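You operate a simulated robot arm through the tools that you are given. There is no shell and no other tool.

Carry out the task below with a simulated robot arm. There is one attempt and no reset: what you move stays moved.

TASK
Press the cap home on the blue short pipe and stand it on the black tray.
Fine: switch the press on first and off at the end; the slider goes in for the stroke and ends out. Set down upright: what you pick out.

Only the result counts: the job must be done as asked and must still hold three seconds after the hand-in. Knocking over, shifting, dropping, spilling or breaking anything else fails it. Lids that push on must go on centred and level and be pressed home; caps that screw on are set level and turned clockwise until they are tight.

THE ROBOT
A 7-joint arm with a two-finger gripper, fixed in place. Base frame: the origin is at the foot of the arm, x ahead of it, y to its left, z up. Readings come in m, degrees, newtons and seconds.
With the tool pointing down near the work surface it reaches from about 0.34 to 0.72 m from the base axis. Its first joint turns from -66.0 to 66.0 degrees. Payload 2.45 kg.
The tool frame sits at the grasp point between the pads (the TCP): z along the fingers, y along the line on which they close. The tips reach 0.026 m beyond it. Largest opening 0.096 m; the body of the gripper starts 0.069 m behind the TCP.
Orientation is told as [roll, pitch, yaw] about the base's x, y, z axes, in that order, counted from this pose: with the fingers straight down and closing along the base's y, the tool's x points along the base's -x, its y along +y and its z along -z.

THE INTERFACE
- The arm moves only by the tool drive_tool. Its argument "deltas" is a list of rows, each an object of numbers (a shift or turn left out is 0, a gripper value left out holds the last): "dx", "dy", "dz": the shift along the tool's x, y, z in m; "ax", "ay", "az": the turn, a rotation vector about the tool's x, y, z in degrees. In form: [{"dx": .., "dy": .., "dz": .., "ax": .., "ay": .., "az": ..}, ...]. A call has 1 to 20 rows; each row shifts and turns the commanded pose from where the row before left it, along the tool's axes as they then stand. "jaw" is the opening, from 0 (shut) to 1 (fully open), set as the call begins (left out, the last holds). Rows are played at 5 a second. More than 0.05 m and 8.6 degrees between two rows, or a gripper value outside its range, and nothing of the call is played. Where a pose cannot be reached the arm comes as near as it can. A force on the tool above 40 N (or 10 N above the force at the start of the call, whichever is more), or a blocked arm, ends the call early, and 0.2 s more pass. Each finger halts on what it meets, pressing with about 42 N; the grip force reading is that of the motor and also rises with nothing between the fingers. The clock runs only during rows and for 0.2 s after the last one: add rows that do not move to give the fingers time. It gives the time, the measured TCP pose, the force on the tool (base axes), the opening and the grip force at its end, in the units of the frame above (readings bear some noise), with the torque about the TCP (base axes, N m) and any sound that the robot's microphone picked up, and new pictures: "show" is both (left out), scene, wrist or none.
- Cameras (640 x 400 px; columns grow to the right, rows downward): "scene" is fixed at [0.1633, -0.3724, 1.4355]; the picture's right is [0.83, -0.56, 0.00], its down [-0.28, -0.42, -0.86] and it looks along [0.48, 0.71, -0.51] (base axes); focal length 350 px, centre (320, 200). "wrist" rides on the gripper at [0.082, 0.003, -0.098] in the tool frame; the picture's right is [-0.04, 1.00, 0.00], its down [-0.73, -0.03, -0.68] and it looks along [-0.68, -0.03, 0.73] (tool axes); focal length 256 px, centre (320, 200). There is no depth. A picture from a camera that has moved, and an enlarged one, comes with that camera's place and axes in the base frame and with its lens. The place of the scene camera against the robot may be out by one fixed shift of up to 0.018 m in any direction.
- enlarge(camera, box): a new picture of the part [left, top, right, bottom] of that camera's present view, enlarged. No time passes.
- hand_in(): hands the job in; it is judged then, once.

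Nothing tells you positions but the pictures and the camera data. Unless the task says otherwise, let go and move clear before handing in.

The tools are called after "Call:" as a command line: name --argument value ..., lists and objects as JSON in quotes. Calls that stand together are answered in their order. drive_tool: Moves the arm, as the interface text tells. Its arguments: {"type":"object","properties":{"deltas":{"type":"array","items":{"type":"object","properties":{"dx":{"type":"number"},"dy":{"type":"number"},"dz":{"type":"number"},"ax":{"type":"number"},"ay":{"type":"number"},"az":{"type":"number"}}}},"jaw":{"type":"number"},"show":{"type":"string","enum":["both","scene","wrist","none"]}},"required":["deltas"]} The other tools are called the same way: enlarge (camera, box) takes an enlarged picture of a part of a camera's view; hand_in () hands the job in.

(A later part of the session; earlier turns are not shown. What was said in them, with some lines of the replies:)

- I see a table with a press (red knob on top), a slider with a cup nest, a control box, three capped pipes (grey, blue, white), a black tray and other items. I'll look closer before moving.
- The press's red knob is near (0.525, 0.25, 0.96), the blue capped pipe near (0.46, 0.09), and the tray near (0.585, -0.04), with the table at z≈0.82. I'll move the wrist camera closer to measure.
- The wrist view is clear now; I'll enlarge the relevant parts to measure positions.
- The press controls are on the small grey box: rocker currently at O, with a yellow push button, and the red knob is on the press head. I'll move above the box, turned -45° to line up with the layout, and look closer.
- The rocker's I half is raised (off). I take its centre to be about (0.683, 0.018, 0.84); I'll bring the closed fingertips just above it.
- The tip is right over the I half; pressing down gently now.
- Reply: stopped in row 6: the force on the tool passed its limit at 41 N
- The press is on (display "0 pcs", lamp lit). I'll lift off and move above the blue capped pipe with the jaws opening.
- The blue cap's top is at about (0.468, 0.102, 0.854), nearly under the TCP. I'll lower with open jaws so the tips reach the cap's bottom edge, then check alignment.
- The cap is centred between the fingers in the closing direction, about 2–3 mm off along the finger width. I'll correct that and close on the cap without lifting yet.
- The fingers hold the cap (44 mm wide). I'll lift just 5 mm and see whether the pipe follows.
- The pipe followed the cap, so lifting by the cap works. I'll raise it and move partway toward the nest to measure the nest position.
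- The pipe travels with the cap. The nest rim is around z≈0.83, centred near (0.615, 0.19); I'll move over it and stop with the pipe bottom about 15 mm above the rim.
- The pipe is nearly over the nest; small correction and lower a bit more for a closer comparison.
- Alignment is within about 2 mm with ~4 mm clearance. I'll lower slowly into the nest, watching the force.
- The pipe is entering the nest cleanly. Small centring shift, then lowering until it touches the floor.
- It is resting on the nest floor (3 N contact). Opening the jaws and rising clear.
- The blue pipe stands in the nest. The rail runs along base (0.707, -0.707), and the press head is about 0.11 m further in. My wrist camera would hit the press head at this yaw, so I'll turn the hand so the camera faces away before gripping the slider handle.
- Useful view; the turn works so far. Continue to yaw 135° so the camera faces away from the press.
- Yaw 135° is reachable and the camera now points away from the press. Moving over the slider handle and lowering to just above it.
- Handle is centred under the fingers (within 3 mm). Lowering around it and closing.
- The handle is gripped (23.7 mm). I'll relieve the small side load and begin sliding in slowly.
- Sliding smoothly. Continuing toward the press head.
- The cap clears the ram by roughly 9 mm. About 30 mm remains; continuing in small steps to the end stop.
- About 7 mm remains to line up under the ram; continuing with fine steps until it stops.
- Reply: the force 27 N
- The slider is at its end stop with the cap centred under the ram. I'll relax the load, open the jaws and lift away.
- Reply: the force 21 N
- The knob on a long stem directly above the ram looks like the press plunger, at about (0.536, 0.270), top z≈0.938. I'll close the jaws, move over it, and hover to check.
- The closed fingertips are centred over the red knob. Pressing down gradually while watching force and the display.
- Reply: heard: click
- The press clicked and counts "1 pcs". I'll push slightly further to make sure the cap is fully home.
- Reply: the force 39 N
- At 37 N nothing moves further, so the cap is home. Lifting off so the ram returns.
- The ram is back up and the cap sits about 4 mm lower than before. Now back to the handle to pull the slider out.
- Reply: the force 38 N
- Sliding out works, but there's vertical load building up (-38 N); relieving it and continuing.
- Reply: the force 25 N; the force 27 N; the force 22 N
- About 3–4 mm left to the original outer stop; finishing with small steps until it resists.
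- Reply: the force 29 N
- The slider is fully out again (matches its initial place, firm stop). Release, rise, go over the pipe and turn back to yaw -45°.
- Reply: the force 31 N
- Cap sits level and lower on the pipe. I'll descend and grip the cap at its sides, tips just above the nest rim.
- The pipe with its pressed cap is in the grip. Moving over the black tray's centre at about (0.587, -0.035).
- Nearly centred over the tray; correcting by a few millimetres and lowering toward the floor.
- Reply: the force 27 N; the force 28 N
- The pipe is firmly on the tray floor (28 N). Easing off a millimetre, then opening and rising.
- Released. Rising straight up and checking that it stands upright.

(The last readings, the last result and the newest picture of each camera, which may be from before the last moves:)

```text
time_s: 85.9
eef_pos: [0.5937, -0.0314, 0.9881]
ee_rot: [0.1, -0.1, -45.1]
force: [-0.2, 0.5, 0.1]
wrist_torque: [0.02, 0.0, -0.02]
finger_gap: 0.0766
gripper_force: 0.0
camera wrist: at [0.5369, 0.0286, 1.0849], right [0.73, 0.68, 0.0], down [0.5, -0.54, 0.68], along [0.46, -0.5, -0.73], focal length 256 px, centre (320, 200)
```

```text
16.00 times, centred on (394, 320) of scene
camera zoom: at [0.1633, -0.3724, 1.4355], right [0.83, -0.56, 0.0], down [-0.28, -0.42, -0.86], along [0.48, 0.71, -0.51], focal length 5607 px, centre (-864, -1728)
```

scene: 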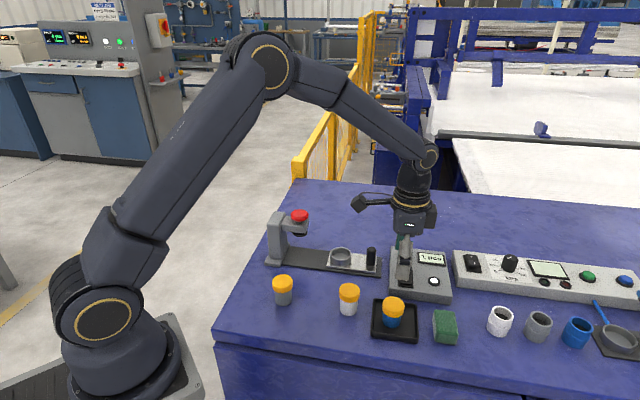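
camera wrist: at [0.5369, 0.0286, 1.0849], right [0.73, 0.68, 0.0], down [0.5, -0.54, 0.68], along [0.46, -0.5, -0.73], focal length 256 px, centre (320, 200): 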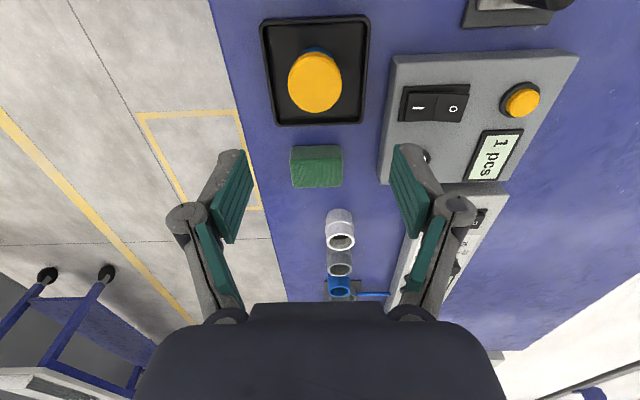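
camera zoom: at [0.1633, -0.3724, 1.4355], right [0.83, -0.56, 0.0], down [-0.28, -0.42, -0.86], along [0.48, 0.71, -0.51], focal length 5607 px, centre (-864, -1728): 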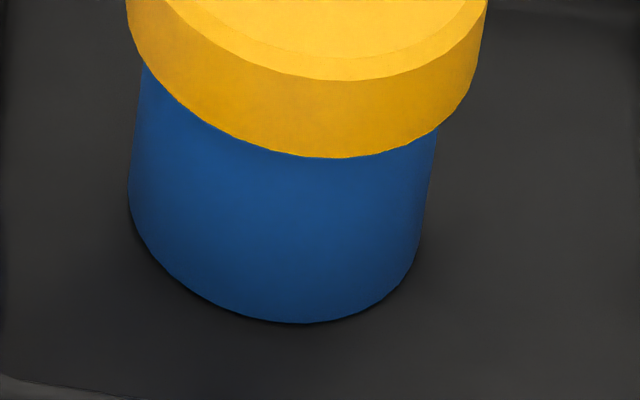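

Accounting for perspective, the pipe stands upright on the tray. Now to switch the press off: close the jaws and go over the O half at about (0.706, 0.040).

Call:
drive_tool --deltas '[{"dx": -0.0095, "dy": 0.0434}, {"dx": -0.0095, "dy": 0.0434}, {"dx": -0.0096, "dy": 0.0434}, {"dz": 0.03}, {"dz": 0.03}, {"dz": 0.03}, {}]' --jaw 0

Call:
enlarge --camera "wrist" --box '[240, 80, 400, 180]'

Call:
enlarge --camera "scene" --box '[370, 215, 466, 305]'

```text
time_s: 87.5
eef_pos: [0.7082, 0.0391, 0.8981]
ee_rot: [0.1, 0.0, -44.9]
force: [0.5, 0.0, 0.0]
wrist_torque: [-0.01, 0.01, 0.02]
finger_gap: 0.0001
gripper_force: 28.1
camera wrist: at [0.6513, 0.0986, 0.9956], right [0.73, 0.68, 0.0], down [0.5, -0.54, 0.68], along [0.46, -0.5, -0.73], focal length 256 px, centre (320, 200)
```

scene: 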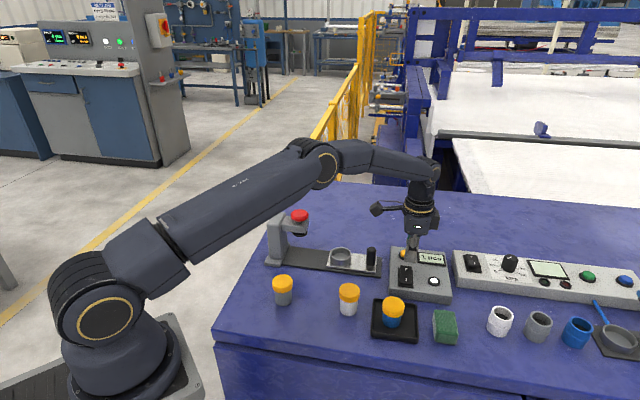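
wrist: 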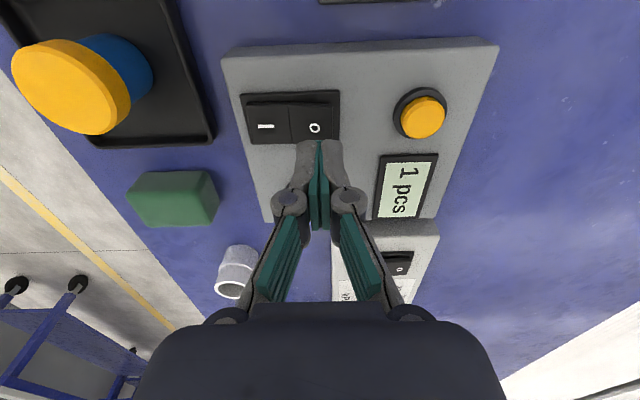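

```text
4.00 times, centred on (320, 130) of wrist
camera zoom: at [0.6513, 0.0986, 0.9956], right [0.73, 0.68, 0.0], down [0.5, -0.54, 0.68], along [0.46, -0.5, -0.73], focal length 1024 px, centre (320, 480)
```

zoom: 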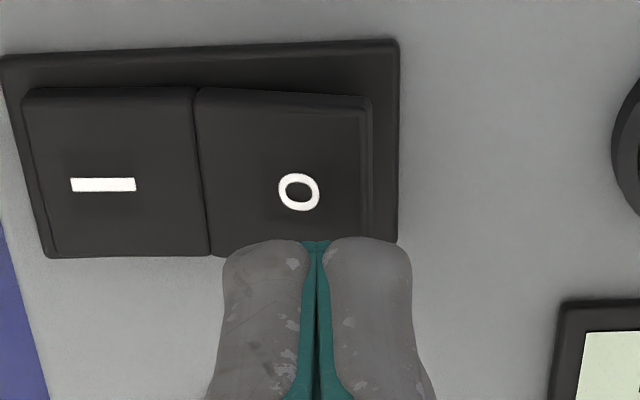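

```text
4.44 times, centred on (418, 260) of scene
camera zoom: at [0.1633, -0.3724, 1.4355], right [0.83, -0.56, 0.0], down [-0.28, -0.42, -0.86], along [0.48, 0.71, -0.51], focal length 1558 px, centre (-116, -67)
```

zoom: 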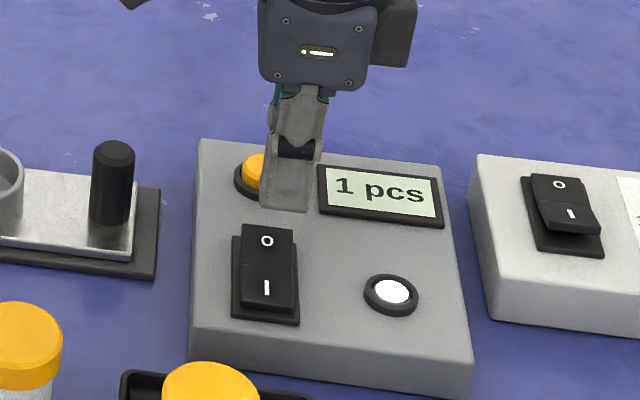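

Tips are over the O half, mirrored to the earlier press. Pressing down.

Call:
drive_tool --deltas '[{"dz": 0.015}, {"dz": 0.011}, {"dz": 0.003}, {"dz": 0.003}, {"dz": 0.002}, {}]'

Call:
enlarge --camera "scene" --box '[370, 215, 466, 305]'

```text
time_s: 88.9
eef_pos: [0.7057, 0.0394, 0.8659]
ee_rot: [0.1, -0.1, -45.1]
force: [-6.5, -1.5, 17.0]
wrist_torque: [-0.1, 0.26, -0.01]
finger_gap: 0.0
gripper_force: 28.5
camera wrist: at [0.6482, 0.0992, 0.9636], right [0.73, 0.68, 0.0], down [0.5, -0.54, 0.68], along [0.46, -0.5, -0.73], focal length 256 px, centre (320, 200)
```

scene: 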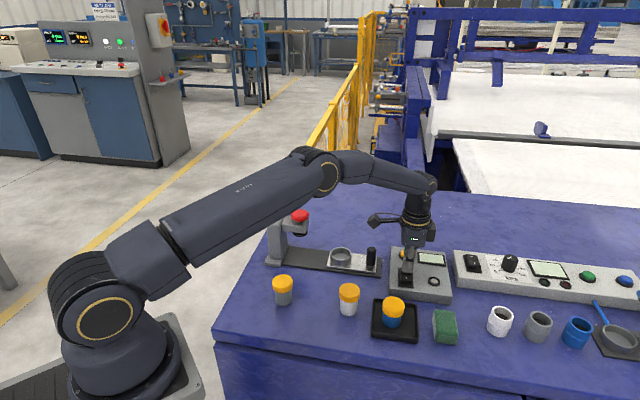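
wrist: 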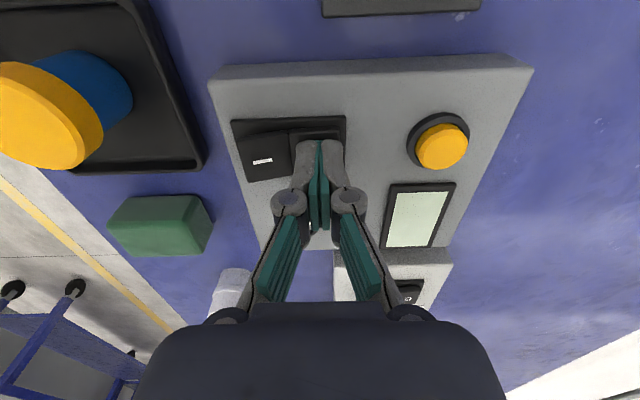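

```text
4.44 times, centred on (418, 260) of scene
camera zoom: at [0.1627, -0.3724, 1.4356], right [0.83, -0.56, 0.0], down [-0.28, -0.42, -0.86], along [0.48, 0.71, -0.51], focal length 1558 px, centre (-116, -67)
```

zoom: 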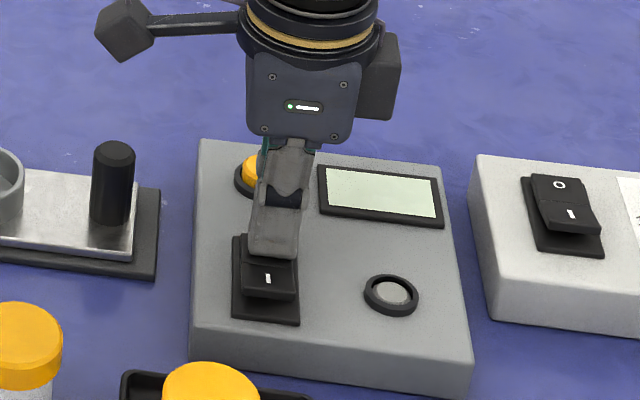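

The press is off (display blank, lamp dark). Rising and moving clear for a final check.

Call:
drive_tool --deltas '[{"dz": -0.01}, {"dz": -0.04}, {"dz": -0.04}, {"dz": -0.04}, {"dx": 0.03, "dy": -0.02, "dz": -0.02}, {"dx": 0.03, "dy": -0.02, "dz": -0.02}, {"dx": 0.03, "dy": -0.02, "dz": -0.02}, {}]'

Call:
enlarge --camera "scene" --box '[240, 200, 464, 350]'

Call:
enlarge --camera "scene" --box '[370, 290, 418, 335]'

```text
time_s: 90.7
eef_pos: [0.5979, 0.0578, 1.0561]
ee_rot: [0.2, -0.2, -45.0]
force: [0.2, 0.2, 0.5]
wrist_torque: [0.01, 0.02, 0.0]
finger_gap: 0.0
gripper_force: 28.8
camera wrist: at [0.5411, 0.1159, 1.1528], right [0.73, 0.68, 0.0], down [0.5, -0.54, 0.68], along [0.46, -0.5, -0.73], focal length 256 px, centre (320, 200)
```

scene: 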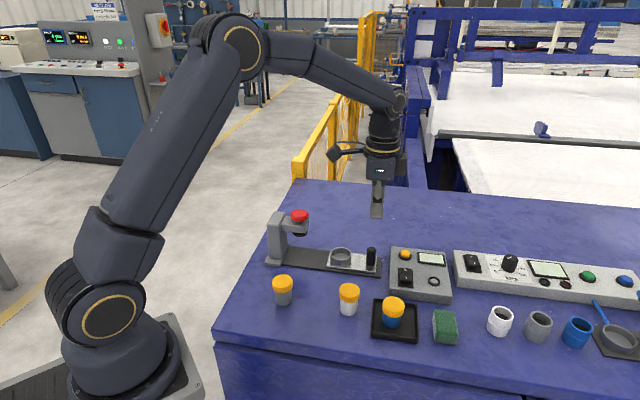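
wrist: 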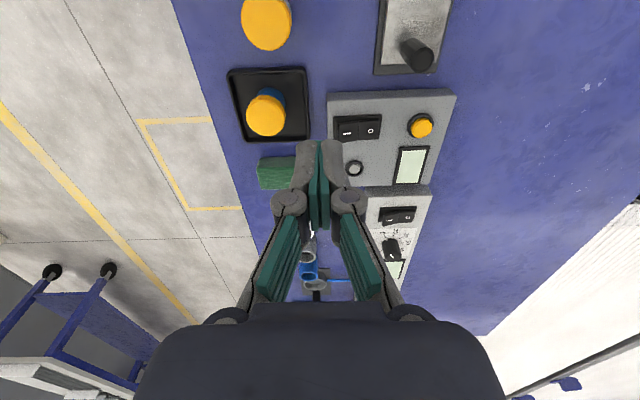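

```text
2.67 times, centred on (352, 275) of scene
camera zoom: at [0.1633, -0.3724, 1.4355], right [0.83, -0.56, 0.0], down [-0.28, -0.42, -0.86], along [0.48, 0.71, -0.51], focal length 934 px, centre (235, 0)
```

zoom: 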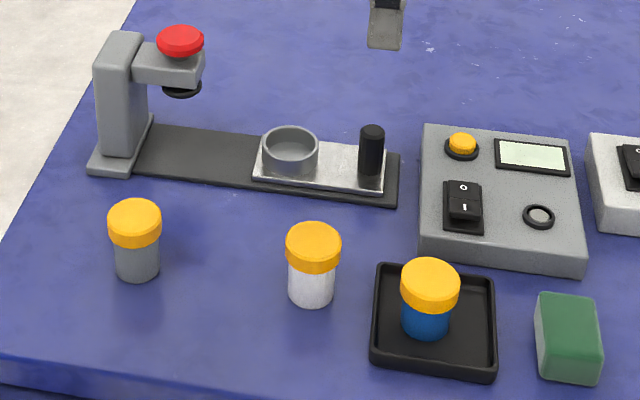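

```text
8.89 times, centred on (394, 312) of scene
camera zoom: at [0.1633, -0.3724, 1.4355], right [0.83, -0.56, 0.0], down [-0.28, -0.42, -0.86], along [0.48, 0.71, -0.51], focal length 3115 px, centre (-338, -800)
```

zoom: 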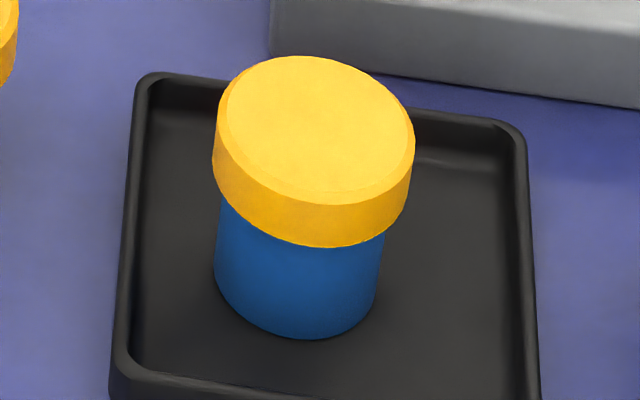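

Final check: the blue pipe stands upright on the tray with its cap visibly lower than on the white pipe. The slider is out, the press is off and nothing else has moved. The arm is clear, so I'm handing in.

Call:
hand_in

```text
The job is handed in.
```

The job is done and handed in. The cap is pressed home on the blue short pipe, and the pipe stands upright on the black tray.

- **Press:** I switched it on first and off at the end. The display now reads blank and the lamp is dark.
- **Stroke:** With the slider in, I pushed the red knob once. The press clicked and counted "1 pcs". Pushing on to 37 N moved nothing further, so the cap was home.
- **Slider:** It went in for the stroke and is back at its outer stop.
- **Everything else:** In the last pictures the other pipes, the tray, the green block and the control boxes look unmoved. The arm is clear.

I lifted the pipe by its cap both times, and the cap held. The blue pipe looked slightly tilted in the scene camera. That matches the lean I would expect from the camera angle, so I judged it upright from the pictures rather than measuring it directly.
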